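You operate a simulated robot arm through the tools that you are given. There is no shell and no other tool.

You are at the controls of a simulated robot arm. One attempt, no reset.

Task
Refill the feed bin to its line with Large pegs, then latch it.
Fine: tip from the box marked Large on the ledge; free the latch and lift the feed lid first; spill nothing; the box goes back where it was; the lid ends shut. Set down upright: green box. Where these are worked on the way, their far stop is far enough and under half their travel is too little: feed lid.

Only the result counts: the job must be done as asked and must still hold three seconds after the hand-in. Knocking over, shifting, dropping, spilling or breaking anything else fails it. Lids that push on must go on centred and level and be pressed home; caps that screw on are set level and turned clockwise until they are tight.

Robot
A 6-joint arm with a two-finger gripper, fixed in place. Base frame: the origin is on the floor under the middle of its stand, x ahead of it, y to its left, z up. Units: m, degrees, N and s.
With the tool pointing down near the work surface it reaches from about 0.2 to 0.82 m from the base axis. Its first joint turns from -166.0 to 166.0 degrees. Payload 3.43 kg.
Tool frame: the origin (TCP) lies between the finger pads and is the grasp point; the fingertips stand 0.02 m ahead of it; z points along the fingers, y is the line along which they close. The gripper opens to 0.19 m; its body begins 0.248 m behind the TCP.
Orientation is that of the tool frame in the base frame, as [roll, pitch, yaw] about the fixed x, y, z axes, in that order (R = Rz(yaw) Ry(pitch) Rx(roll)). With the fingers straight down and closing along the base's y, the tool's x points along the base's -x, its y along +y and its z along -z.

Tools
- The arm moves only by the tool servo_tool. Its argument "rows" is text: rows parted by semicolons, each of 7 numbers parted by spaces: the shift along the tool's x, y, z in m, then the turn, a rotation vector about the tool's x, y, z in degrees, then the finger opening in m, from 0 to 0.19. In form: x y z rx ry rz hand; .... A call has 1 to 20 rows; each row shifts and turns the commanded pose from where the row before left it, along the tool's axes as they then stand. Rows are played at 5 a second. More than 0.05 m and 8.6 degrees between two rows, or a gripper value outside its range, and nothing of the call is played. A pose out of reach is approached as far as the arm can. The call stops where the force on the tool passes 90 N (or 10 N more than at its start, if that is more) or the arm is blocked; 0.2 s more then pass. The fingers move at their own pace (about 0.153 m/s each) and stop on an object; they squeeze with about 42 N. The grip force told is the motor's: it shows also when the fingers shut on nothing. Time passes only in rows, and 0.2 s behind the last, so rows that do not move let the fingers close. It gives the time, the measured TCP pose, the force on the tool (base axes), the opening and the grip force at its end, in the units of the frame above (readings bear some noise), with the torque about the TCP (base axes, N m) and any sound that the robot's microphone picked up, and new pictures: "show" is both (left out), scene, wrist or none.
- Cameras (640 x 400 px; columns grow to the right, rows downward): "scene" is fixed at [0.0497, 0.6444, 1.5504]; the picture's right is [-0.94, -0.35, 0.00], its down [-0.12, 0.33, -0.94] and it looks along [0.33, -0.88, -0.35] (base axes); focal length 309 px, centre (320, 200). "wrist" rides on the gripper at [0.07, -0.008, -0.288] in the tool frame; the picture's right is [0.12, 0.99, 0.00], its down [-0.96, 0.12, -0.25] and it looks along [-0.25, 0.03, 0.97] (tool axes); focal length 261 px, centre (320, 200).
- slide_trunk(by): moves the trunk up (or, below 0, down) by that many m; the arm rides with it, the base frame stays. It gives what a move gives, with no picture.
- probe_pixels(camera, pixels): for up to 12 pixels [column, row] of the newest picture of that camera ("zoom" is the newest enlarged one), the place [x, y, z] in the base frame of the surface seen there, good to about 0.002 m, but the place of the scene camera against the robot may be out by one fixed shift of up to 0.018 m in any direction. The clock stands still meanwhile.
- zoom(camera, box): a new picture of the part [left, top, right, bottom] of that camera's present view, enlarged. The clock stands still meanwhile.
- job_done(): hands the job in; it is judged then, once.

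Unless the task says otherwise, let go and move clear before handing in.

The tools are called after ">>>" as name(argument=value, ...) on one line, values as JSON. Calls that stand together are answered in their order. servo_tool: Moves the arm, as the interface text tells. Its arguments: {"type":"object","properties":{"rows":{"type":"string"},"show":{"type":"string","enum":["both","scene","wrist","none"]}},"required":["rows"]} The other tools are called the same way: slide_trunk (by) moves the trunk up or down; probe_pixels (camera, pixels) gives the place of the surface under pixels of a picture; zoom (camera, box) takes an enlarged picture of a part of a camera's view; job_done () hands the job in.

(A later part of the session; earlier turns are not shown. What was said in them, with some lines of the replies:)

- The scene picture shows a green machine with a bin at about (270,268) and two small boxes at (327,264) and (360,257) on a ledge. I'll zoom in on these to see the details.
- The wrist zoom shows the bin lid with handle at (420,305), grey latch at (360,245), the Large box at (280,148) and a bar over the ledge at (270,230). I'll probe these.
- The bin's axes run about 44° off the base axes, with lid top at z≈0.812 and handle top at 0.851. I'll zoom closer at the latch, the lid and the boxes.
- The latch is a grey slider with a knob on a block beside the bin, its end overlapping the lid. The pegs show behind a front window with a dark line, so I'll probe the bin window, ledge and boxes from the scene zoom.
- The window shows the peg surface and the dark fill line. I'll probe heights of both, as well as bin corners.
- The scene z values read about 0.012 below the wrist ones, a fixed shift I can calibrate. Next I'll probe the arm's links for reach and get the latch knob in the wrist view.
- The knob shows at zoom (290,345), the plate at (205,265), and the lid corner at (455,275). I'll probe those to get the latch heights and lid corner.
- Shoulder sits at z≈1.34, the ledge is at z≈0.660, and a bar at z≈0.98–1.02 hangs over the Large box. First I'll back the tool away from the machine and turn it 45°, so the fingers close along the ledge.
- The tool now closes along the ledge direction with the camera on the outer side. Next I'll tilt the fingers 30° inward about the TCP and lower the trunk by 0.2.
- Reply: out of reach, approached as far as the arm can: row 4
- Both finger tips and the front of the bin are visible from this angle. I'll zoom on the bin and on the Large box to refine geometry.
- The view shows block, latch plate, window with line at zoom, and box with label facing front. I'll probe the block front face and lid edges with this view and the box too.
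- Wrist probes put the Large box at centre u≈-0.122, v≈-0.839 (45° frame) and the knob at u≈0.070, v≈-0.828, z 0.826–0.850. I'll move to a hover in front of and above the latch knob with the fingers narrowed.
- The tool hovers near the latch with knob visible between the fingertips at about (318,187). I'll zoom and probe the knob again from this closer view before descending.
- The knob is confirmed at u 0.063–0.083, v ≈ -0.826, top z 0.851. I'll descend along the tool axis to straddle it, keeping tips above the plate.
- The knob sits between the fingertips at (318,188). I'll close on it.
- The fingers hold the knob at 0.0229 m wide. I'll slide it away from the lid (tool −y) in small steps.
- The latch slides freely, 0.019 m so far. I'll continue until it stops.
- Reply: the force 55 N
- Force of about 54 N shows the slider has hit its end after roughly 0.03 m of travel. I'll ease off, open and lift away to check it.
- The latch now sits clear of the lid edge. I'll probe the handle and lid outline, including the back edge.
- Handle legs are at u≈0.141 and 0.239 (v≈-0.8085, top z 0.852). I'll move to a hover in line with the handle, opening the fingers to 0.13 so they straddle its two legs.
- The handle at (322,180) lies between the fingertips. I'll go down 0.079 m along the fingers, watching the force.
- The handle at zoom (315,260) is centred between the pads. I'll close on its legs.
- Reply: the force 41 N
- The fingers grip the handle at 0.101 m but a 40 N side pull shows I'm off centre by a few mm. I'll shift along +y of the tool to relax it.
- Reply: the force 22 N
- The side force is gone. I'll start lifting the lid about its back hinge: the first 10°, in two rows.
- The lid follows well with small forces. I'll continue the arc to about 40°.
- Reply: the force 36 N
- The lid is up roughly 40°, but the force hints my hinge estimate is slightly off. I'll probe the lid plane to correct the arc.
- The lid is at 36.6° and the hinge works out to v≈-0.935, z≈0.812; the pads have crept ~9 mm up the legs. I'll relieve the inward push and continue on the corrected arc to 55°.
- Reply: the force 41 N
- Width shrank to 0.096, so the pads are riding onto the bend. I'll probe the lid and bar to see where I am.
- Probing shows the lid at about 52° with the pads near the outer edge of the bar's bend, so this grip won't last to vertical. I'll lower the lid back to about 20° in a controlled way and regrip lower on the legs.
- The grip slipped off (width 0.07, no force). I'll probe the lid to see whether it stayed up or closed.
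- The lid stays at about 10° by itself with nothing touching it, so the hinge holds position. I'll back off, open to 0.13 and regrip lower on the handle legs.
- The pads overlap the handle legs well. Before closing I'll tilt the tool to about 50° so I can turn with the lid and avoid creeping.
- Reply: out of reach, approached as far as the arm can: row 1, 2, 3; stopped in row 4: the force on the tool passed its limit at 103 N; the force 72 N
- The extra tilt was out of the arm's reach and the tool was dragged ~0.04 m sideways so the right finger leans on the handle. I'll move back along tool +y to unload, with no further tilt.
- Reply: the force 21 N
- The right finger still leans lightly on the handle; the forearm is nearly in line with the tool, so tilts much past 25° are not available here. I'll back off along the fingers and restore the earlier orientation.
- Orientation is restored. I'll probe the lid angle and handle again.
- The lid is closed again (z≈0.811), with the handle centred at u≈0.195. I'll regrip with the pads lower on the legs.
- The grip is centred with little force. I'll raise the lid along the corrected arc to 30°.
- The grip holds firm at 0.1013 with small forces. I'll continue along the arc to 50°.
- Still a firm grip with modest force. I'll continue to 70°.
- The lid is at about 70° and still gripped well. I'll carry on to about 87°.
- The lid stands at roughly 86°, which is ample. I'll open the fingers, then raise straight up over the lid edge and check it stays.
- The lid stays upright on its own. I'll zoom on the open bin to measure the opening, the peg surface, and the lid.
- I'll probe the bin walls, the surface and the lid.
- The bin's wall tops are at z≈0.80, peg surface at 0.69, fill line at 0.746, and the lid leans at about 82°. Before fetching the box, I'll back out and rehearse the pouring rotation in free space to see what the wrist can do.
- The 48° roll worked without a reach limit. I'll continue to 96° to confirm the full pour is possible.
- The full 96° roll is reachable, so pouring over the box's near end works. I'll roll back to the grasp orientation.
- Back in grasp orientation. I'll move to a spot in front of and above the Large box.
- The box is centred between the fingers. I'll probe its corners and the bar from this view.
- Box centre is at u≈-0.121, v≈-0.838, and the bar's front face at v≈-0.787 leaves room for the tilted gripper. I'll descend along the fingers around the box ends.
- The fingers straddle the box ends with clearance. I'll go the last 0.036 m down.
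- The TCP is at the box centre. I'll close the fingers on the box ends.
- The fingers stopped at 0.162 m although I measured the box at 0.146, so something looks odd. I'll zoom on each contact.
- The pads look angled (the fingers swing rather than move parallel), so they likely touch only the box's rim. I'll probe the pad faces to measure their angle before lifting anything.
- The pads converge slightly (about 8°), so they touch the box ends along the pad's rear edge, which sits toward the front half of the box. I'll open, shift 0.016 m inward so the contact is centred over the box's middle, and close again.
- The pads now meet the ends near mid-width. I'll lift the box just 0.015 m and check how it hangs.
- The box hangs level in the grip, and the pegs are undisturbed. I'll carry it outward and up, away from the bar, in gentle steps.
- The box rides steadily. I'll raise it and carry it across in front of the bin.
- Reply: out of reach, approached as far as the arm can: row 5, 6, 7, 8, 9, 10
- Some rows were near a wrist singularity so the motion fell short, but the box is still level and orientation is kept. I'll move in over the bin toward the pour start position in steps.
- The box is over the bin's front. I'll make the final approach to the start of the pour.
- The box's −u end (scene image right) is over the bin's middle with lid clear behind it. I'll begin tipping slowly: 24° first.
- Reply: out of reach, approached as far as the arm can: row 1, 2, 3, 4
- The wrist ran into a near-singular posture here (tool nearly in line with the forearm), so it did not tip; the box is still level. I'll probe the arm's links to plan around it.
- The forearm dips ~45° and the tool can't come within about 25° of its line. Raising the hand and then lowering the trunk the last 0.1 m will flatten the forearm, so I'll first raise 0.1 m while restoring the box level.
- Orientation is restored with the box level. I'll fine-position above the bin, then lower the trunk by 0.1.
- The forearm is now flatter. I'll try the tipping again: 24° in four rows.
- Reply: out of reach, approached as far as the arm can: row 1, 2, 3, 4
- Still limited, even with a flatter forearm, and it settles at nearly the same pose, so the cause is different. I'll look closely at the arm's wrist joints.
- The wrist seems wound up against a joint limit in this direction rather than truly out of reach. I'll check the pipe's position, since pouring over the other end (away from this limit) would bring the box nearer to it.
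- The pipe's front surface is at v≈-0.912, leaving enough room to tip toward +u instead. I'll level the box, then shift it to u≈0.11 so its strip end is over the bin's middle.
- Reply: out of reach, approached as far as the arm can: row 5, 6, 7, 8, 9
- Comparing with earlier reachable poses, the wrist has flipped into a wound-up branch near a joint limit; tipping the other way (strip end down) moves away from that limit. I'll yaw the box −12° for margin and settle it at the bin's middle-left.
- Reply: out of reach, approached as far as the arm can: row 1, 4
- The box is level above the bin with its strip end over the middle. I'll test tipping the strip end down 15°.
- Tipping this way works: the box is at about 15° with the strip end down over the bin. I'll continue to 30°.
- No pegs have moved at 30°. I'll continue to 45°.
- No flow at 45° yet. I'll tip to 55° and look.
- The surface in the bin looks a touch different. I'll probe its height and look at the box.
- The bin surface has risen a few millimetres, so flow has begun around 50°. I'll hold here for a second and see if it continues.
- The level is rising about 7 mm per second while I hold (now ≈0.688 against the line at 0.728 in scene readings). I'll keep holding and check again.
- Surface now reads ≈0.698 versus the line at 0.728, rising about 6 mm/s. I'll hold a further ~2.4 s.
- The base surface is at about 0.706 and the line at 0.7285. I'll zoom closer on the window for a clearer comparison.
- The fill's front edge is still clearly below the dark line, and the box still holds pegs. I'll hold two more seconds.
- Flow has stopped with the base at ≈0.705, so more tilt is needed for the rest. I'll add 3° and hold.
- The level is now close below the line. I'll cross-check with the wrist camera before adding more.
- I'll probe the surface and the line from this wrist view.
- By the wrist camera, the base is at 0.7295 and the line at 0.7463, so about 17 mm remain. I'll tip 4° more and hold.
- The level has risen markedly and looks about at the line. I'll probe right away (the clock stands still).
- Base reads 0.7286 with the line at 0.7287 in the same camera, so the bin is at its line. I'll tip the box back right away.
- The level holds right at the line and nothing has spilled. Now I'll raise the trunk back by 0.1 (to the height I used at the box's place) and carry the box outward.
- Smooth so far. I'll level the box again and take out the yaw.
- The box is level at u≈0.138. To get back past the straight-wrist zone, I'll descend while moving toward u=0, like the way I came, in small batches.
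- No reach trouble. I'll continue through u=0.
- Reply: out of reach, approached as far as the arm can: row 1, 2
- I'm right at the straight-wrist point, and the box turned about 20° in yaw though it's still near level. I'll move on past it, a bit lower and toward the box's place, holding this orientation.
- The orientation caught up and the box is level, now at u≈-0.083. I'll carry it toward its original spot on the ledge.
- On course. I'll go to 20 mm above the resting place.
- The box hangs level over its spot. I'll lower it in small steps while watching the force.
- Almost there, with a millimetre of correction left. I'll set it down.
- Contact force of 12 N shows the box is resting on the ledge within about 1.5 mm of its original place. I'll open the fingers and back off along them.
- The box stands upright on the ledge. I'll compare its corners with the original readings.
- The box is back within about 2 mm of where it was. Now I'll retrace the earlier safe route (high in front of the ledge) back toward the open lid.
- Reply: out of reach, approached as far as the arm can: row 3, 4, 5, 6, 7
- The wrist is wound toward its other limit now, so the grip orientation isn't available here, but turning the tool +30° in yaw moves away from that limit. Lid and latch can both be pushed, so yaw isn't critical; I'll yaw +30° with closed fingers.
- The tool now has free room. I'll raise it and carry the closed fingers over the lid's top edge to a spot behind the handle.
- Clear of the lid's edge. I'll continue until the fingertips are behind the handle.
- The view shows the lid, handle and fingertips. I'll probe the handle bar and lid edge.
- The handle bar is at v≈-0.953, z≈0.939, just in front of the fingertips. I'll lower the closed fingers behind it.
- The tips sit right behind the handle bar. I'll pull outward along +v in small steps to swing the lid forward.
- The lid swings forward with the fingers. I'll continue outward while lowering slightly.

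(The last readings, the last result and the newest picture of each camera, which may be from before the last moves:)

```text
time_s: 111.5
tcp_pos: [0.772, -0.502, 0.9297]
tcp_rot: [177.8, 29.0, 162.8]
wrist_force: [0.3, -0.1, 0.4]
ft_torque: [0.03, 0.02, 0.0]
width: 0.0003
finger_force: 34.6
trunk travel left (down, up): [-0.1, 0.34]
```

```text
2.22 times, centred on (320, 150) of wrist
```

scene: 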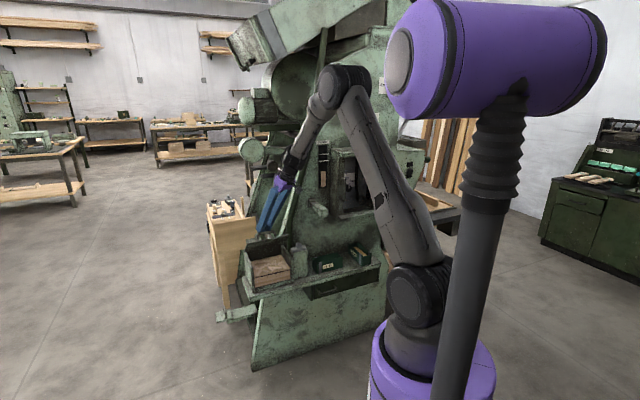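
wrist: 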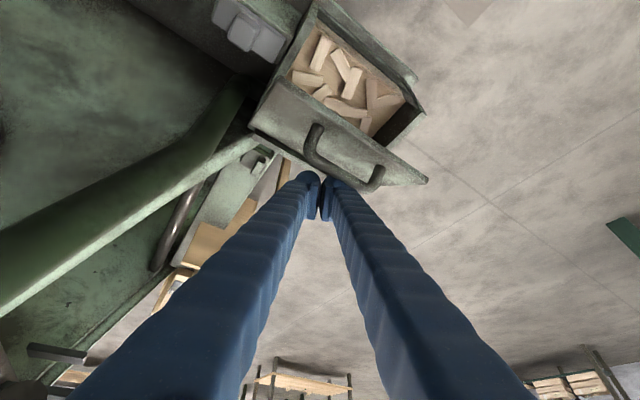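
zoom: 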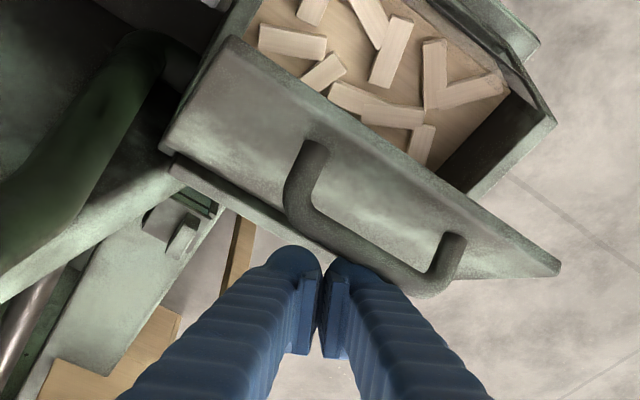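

The lid is down to roughly 40° and stays where I leave it. I'll continue outward and down.

>>> servo_tool(rows="0.0132 0.0055 0.0021 0 0 0 0; 0.0132 0.0055 0.0021 0 0 0 0; 0.0132 0.0055 0.0021 0 0 0 0; 0.0132 0.0055 0.0021 0 0 0 0; 0 0 0 0 0 0 0", show="both")

>>> zoom(camera="wrist", box=[220, 60, 420, 240])

```text
time_s: 112.8
tcp_pos: [0.7368, -0.4681, 0.8982]
tcp_rot: [177.8, 29.1, 162.7]
wrist_force: [0.3, -0.3, 0.4]
ft_torque: [-0.03, -0.02, 0.01]
width: 0.0002
finger_force: 34.4
trunk travel left (down, up): [-0.1, 0.34]
```

scene: 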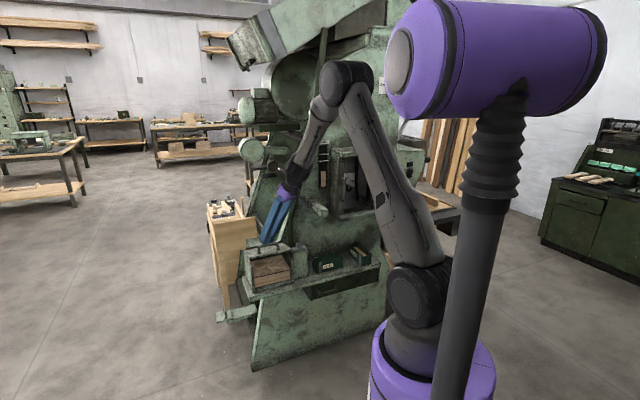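
wrist: 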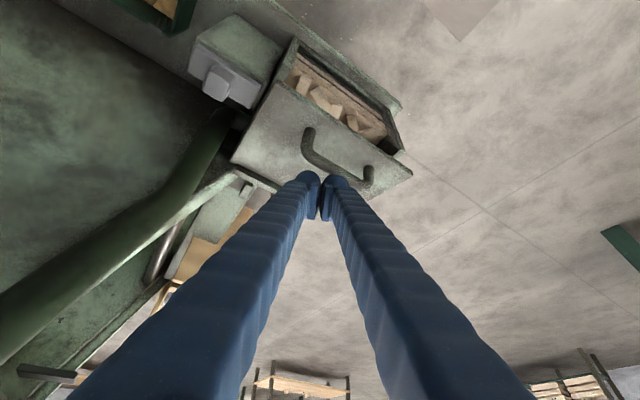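

```text
2.22 times, centred on (320, 150) of wrist
```

zoom: 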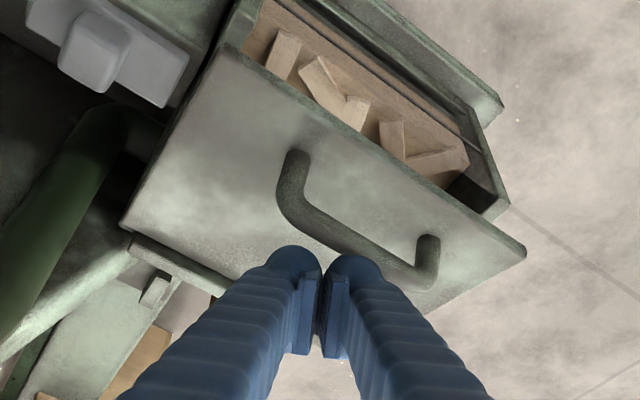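

The lid is at perhaps 15–20°. I'll keep pressing along until it's nearly shut.

>>> servo_tool(rows="0.0132 0.0055 0.0021 0 0 0 0; 0.0132 0.0055 0.0021 0 0 0 0; 0.0132 0.0055 0.0021 0 0 0 0; 0 0 0 0 0 0 0", show="wrist")

>>> zoom(camera="wrist", box=[200, 20, 440, 220])

>>> zoom(camera="scene", box=[225, 200, 325, 300])

```text
time_s: 113.8
tcp_pos: [0.7118, -0.4429, 0.8746]
tcp_rot: [177.7, 29.1, 162.9]
wrist_force: [3.0, -1.8, 6.6]
ft_torque: [-0.05, -0.01, 0.06]
width: 0.0
finger_force: 34.5
trunk travel left (down, up): [-0.1, 0.34]
```

wrist: 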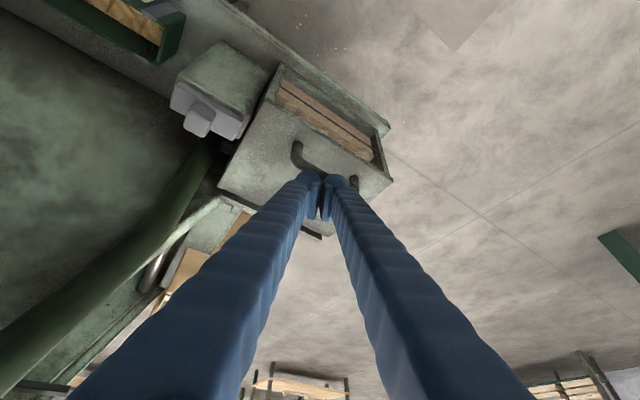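

```text
2.00 times, centred on (320, 120) of wrist
```

zoom: 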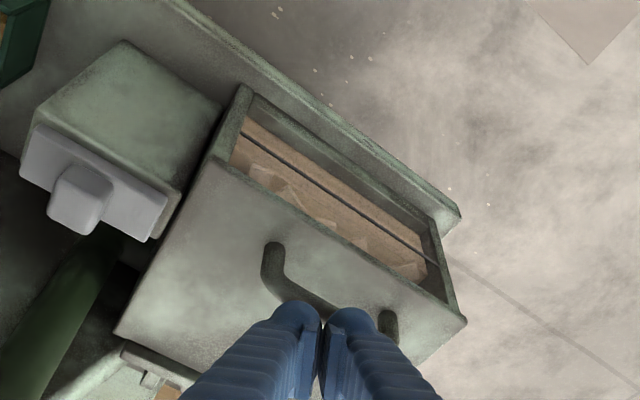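

```text
4.00 times, centred on (275, 250) of scene
```

zoom: 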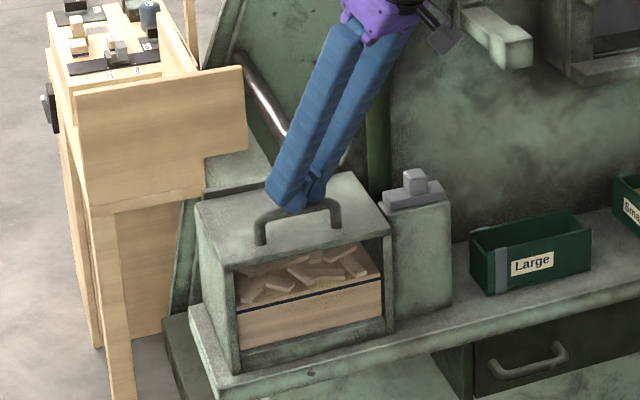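

The lid looks shut or nearly so (6.6 N contact). I'll probe the lid's plane to see.

>>> probe_pixels(camera="wrist", pixels=[[275, 112], [375, 178], [250, 165], [285, 160], [235, 185], [365, 180], [305, 130], [295, 145]])

```text
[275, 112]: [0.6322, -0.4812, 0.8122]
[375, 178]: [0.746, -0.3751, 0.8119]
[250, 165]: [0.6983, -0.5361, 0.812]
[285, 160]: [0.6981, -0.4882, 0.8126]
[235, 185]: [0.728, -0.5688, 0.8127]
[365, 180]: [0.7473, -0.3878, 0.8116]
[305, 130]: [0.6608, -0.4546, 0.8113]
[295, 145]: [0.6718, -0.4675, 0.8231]
```

All lid points read z≈0.812, so it is fully shut. Now for the latch: I'll lift off, yaw to about 150° (reachable and clear of the bar) and open the fingers to 0.05.

>>> servo_tool(rows="-0.0195 0.0014 -0.035 0 0 0 0; -0.0195 0.0014 -0.035 0 0 0 0; 0 0 0 3.15 0 5.7 0.02; 0 0 0 3.15 0 5.7 0.05; 0 0 0 0 0 0 0.055", show="both")

```text
time_s: 115.0
tcp_pos: [0.7126, -0.4425, 0.9541]
tcp_rot: [178.0, 28.6, 149.8]
wrist_force: [0.0, -0.9, 0.5]
ft_torque: [-0.06, 0.02, -0.01]
width: 0.0549
finger_force: 0.1
trunk travel left (down, up): [-0.1, 0.34]
```

scene: 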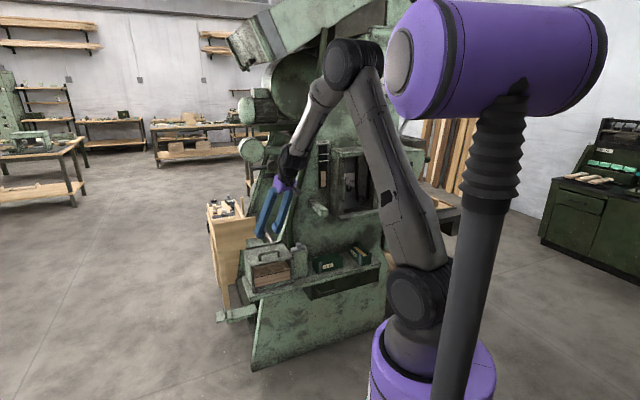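
wrist: 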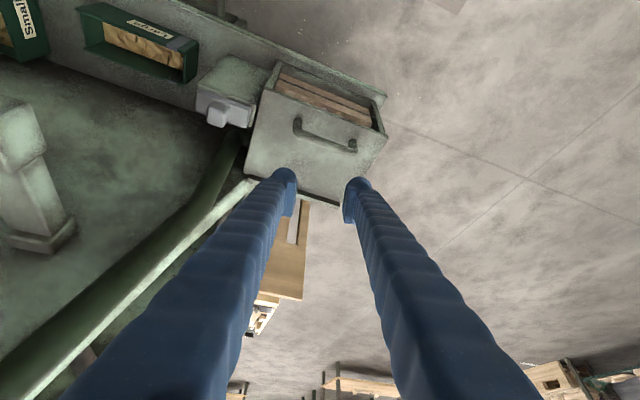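

Good view of the latch at (220,110). I'll zoom and probe its present position.

>>> zoom(camera="wrist", box=[185, 45, 305, 135])

```text
4.44 times, centred on (245, 90) of wrist
```

zoom: 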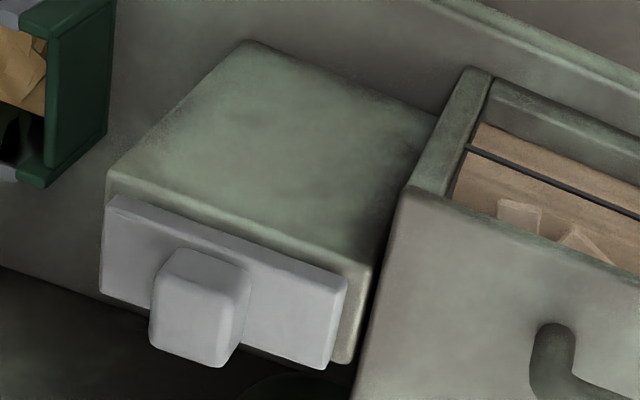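

>>> probe_pixels(camera="zoom", pixels=[[205, 310], [158, 280], [242, 300], [160, 335], [220, 355], [175, 258], [240, 275], [340, 290], [325, 360], [108, 210], [110, 285], [345, 350]])

```text
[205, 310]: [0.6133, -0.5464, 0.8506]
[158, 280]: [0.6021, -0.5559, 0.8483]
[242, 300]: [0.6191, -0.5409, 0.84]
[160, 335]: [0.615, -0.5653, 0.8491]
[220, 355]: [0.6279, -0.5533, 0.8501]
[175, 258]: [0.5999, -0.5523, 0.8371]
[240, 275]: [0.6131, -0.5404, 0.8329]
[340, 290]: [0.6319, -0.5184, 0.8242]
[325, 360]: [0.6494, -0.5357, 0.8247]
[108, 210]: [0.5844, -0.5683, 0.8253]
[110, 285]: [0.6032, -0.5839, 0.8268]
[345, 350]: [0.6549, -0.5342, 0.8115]
```

The knob is at u≈0.044, v≈-0.827, and the plate ends at u≈0.080, clear of the lid. I'll hover above the knob along the tool axis.

>>> servo_tool(rows="0.0143 -0.0295 -0.0063 0 0 0 0.055; 0.0143 -0.0295 -0.0063 0 0 0 0.055; 0.0143 -0.0295 -0.0063 0 0 0 0.055; 0.0143 -0.0295 -0.0063 0 0 0 0.055; 0.0143 -0.0295 -0.0063 0 0 0 0.055; 0 0 0 0 0 0 0.055", show="both")

>>> zoom(camera="wrist", box=[240, 110, 400, 240])

```text
time_s: 116.3
tcp_pos: [0.5721, -0.532, 0.9425]
tcp_rot: [177.7, 28.6, 149.7]
wrist_force: [0.5, -0.9, 0.6]
ft_torque: [0.03, -0.05, 0.02]
width: 0.0549
finger_force: 0.1
trunk travel left (down, up): [-0.1, 0.34]
```

scene: 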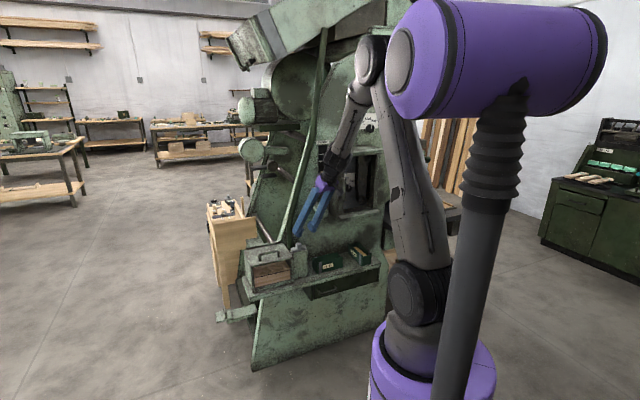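
wrist: 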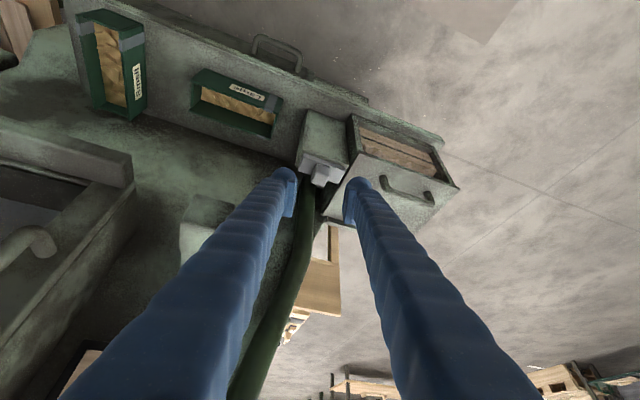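

```text
3.08 times, centred on (320, 175) of wrist
```

zoom: 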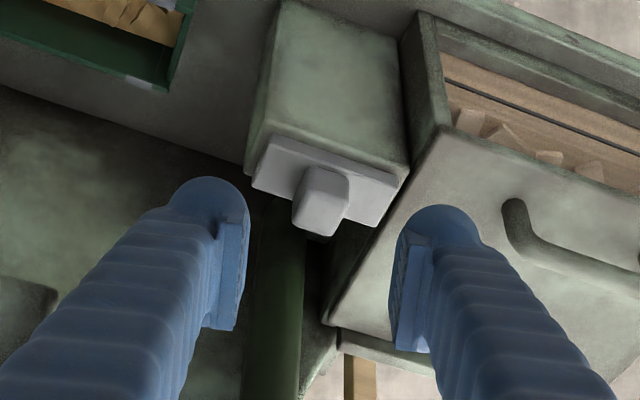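

The knob is centred between the fingertips. I'll descend along the fingers to straddle it.

>>> servo_tool(rows="0 0 0.03 0 0 0 0.055; 0 0 0.03 0 0 0 0.055; 0 0 0.025 0 0 0 0.055; 0 0 0.015 0 0 0 0.055; 0 0 0 0 0 0 0.055", show="wrist")

>>> zoom(camera="wrist", box=[240, 110, 400, 240])

```text
time_s: 117.5
tcp_pos: [0.6159, -0.5538, 0.8546]
tcp_rot: [177.8, 28.6, 149.9]
wrist_force: [0.0, -0.1, 0.3]
ft_torque: [0.03, 0.0, 0.0]
width: 0.0551
finger_force: 0.1
trunk travel left (down, up): [-0.1, 0.34]
```

wrist: 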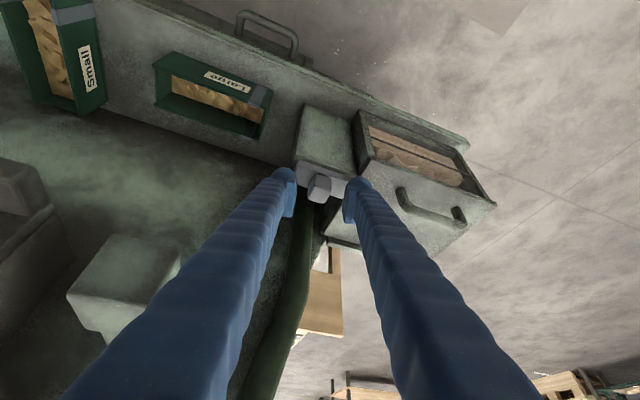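

```text
3.08 times, centred on (320, 175) of wrist
```

zoom: 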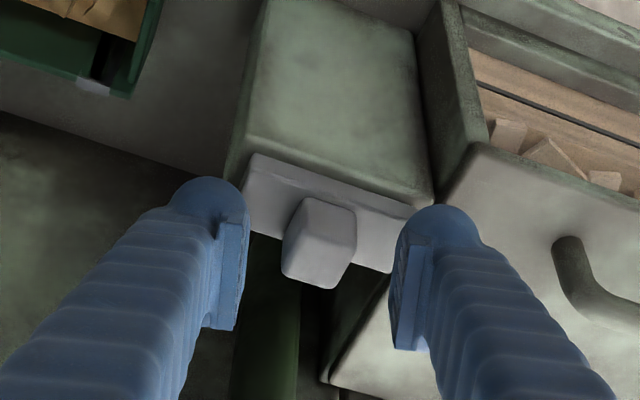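

The knob is centred between the pads. I'll close on it.

>>> servo_tool(rows="0 0 0 0 0 0 0.0; 0 0 0 0 0 0 0.0; 0 0 0 0 0 0 0.0", show="wrist")

```text
time_s: 118.3
tcp_pos: [0.6162, -0.554, 0.8544]
tcp_rot: [177.9, 28.6, 149.8]
wrist_force: [3.4, -3.5, -2.5]
ft_torque: [0.23, -0.2, -0.99]
width: 0.0286
finger_force: 45.7
trunk travel left (down, up): [-0.1, 0.34]
```

wrist: 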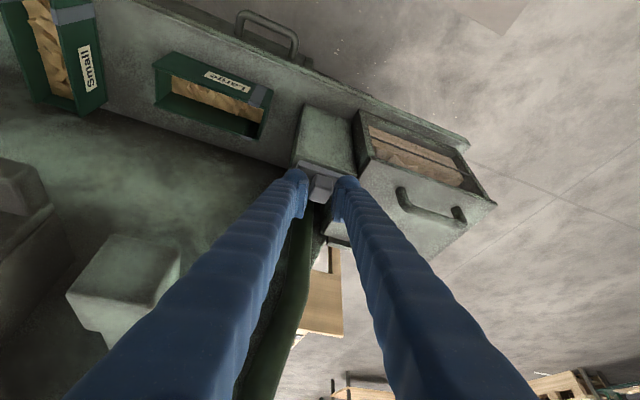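

Gripped at 0.0286 (skewed but firm). I'll slide it toward the lid in small steps.

>>> servo_tool(rows="-0.0011 0.0048 0.0008 0 0 0 0; -0.0011 0.0048 0.0008 0 0 0 0; -0.0011 0.0048 0.0008 0 0 0 0; -0.0011 0.0048 0.0008 0 0 0 0; -0.0011 0.0048 0.0008 0 0 0 0; 0 0 0 0 0 0 0", show="wrist")

```text
time_s: 119.8
tcp_pos: [0.6328, -0.5365, 0.8556]
tcp_rot: [177.9, 28.7, 149.8]
wrist_force: [-1.8, 3.8, -0.2]
ft_torque: [0.31, -0.14, -0.95]
width: 0.0285
finger_force: 44.5
trunk travel left (down, up): [-0.1, 0.34]
```

wrist: 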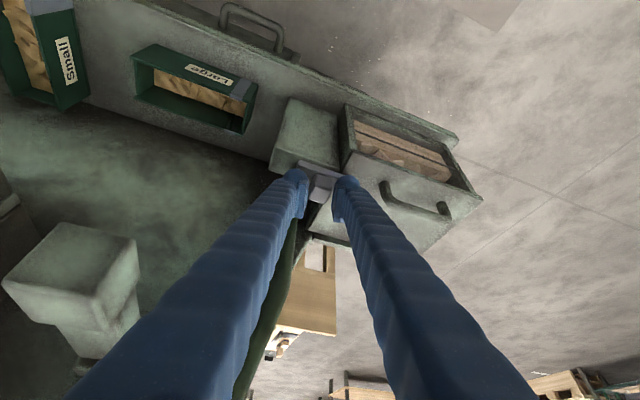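

It slides freely (u≈0.068). I'll push on to its stop.

>>> servo_tool(rows="-0.0008 0.0034 0.0005 0 0 0 0; -0.0008 0.0034 0.0005 0 0 0 0; -0.0006 0.0025 0.0004 0 0 0 0; 0 0 0 0 0 0 0", show="wrist")

```text
time_s: 120.8
tcp_pos: [0.6385, -0.5326, 0.8548]
tcp_rot: [178.0, 28.5, 149.7]
wrist_force: [-34.9, -21.3, -4.3]
ft_torque: [0.03, 0.15, -1.12]
width: 0.0283
finger_force: 44.7
trunk travel left (down, up): [-0.1, 0.34]
```

wrist: 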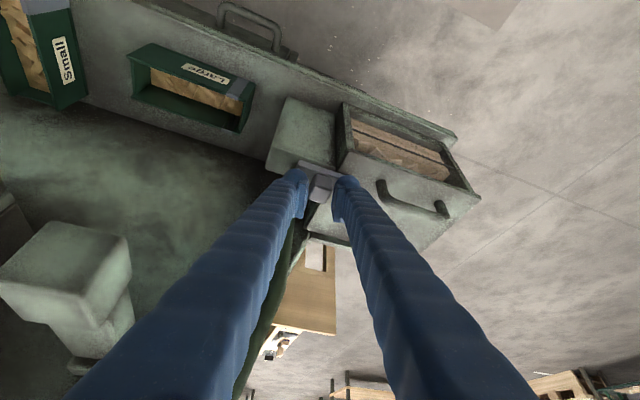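

About 40 N resistance at u≈0.075, the latch's original position, so it's at its stop. I'll release and back away.

>>> servo_tool(rows="0.0003 -0.0015 -0.0002 0 0 0 0; 0 0 0 0 0 0 0.05; 0 0 0 0 0 0 0.05; 0 0 -0.02 0 0 0 0.05; 0 0 -0.03 0 0 0 0.05; 0 0 -0.03 0 0 0 0.05; 0 0 0 0 0 0 0.05", show="both")

>>> zoom(camera="wrist", box=[220, 80, 440, 240])

>>> zoom(camera="scene", box=[225, 200, 390, 310])

```text
time_s: 122.3
tcp_pos: [0.6063, -0.5117, 0.9253]
tcp_rot: [177.8, 28.7, 149.8]
wrist_force: [-0.4, 1.3, 0.3]
ft_torque: [-0.04, 0.01, -0.01]
width: 0.05
finger_force: 0.0
trunk travel left (down, up): [-0.1, 0.34]
```

scene: 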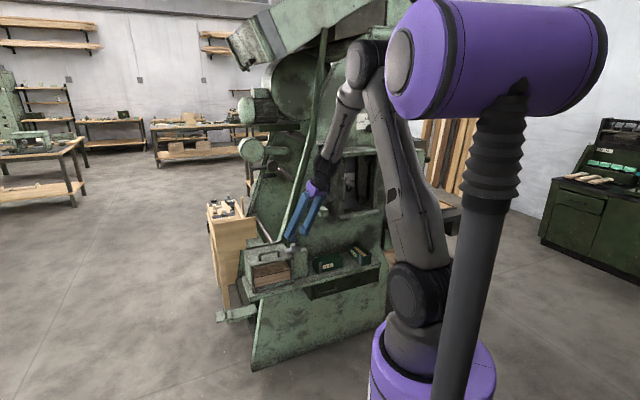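
wrist: 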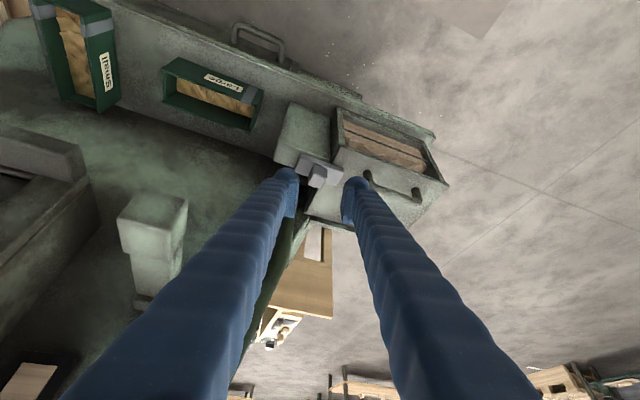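

```text
2.50 times, centred on (330, 160) of wrist
```

zoom: 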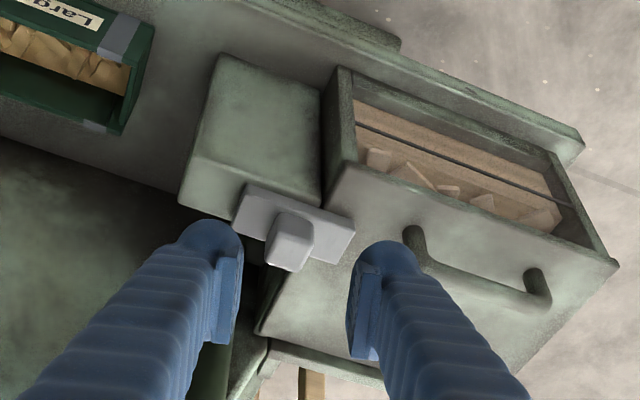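

```text
3.64 times, centred on (308, 255) of scene
```

zoom: 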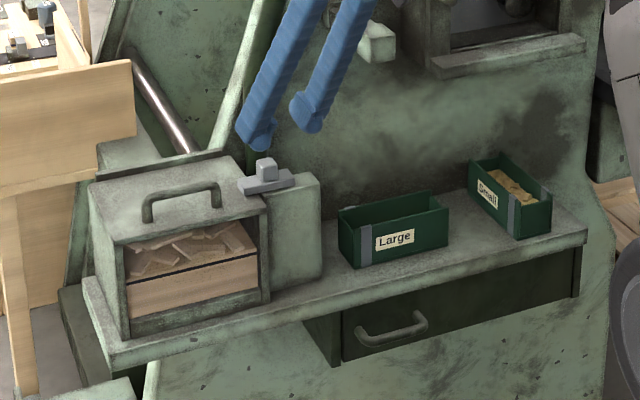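

The latch overlaps the shut lid again, the box is in place, and the level shows at the line. I'll verify the latch end, lid height and fill level once more.

>>> zoom(camera="wrist", box=[280, 120, 400, 210])

>>> probe_pixels(camera="wrist", pixels=[[337, 178], [342, 168], [310, 175], [318, 177], [345, 190], [400, 170], [430, 180], [330, 205], [345, 150], [300, 160]])

>>> zoom(camera="scene", box=[245, 240, 300, 292])

```text
4.44 times, centred on (340, 165) of wrist
```

zoom: 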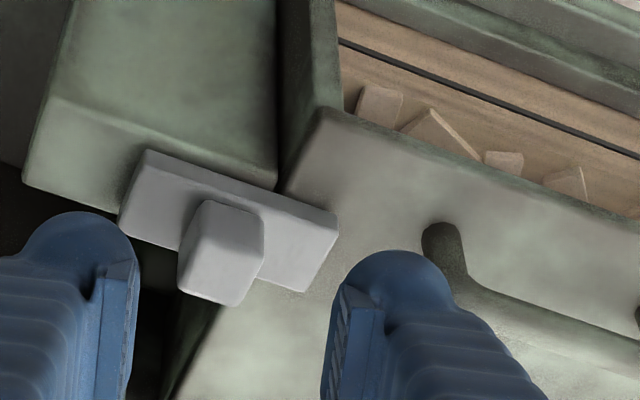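

```text
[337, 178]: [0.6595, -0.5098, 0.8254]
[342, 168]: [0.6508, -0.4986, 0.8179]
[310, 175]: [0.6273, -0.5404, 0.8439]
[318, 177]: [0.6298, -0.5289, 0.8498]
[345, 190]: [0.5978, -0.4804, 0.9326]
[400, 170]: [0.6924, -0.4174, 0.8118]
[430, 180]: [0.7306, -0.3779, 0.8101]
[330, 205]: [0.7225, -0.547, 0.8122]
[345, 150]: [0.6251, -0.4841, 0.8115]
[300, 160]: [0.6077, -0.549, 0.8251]
```

```text
7.69 times, centred on (272, 266) of scene
```

zoom: 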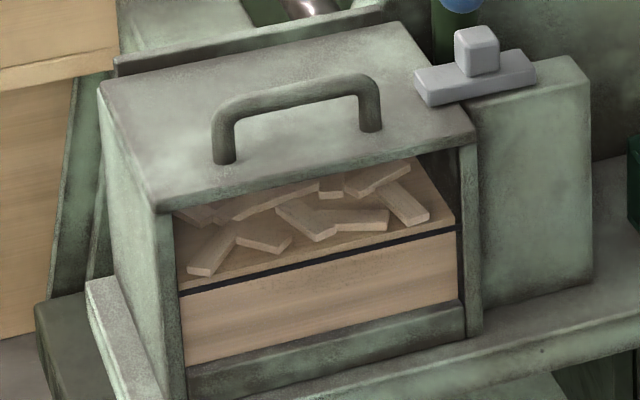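

The latch end is back at u≈0.108 (its starting place), the lid is flat at 0.812, and the fill sits at the line. I'll back the arm well clear.

>>> servo_tool(rows="0 0 -0.04 0 0 0 0.05; 0.01 0 -0.04 0 0 0 0.05; 0.02 0 -0.03 0 0 0 0.05; 0.02 0 -0.02 0 0 0 0.05; 0 0 0 0 0 0 0.05; 0 0 0 0 0 0 0.05", show="both")

>>> zoom(camera="scene", box=[225, 200, 390, 310])

```text
time_s: 123.8
tcp_pos: [0.5104, -0.4641, 1.0147]
tcp_rot: [177.8, 28.7, 149.8]
wrist_force: [0.0, 0.5, 0.4]
ft_torque: [0.0, 0.02, 0.0]
width: 0.05
finger_force: 0.0
trunk travel left (down, up): [-0.1, 0.34]
```

scene: 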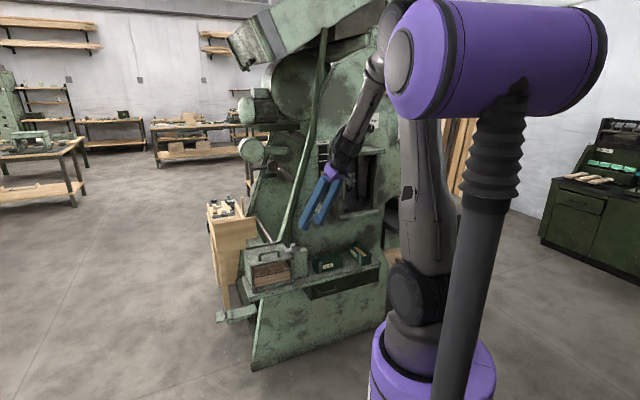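
wrist: 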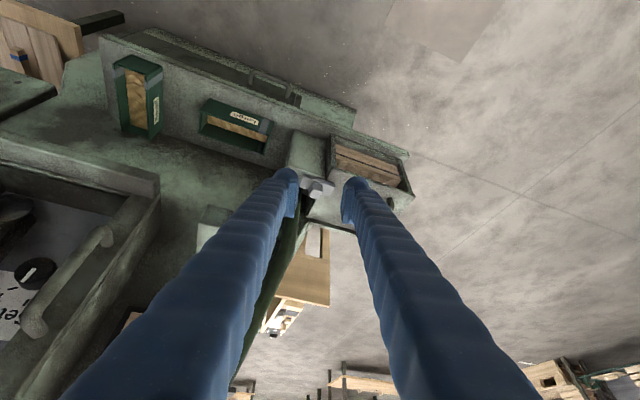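

```text
3.64 times, centred on (308, 255) of scene
```

zoom: 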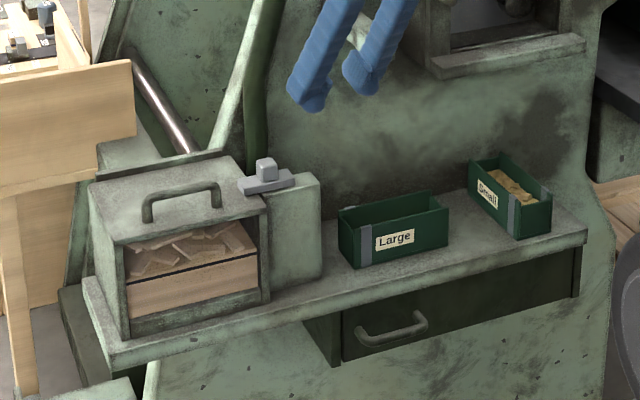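

The final pictures show the bin filled to its line, the lid shut and latched, and the Large box upright in its original spot. There are no loose pegs, and the arm is clear, so I'm handing in.

>>> job_done()

```text
The job is handed in.
```

The feed bin is filled to its line with Large pegs, its lid is shut, and the latch is slid back over it. I've handed the job in; no verdict has come back yet.

- **Fill:** the peg surface read 0.7286 m against 0.7287 m for the line, both from the same camera. No loose pegs show in the final pictures.
- **Box:** the Large box stands upright on the ledge, within about 2 mm of where it started. The Small box was not touched.
- **Lid and latch:** the lid reads flat at its original height of 0.812 m. The latch end is back within about 1 mm of its starting place.

Three things went wrong along the way:

- **First lid lift:** the grip slipped off the handle and the lid dropped from about 50° to about 10°.
- **Handle knock:** while I was re-gripping, the arm ran out of reach. It pushed the handle sideways with about 100 N, which closed the lid. Later readings put the lid, handle and latch where they belong.
- **Box twist:** on the way back to the ledge the box turned about 20° and tipped about 7° for a moment, then levelled.
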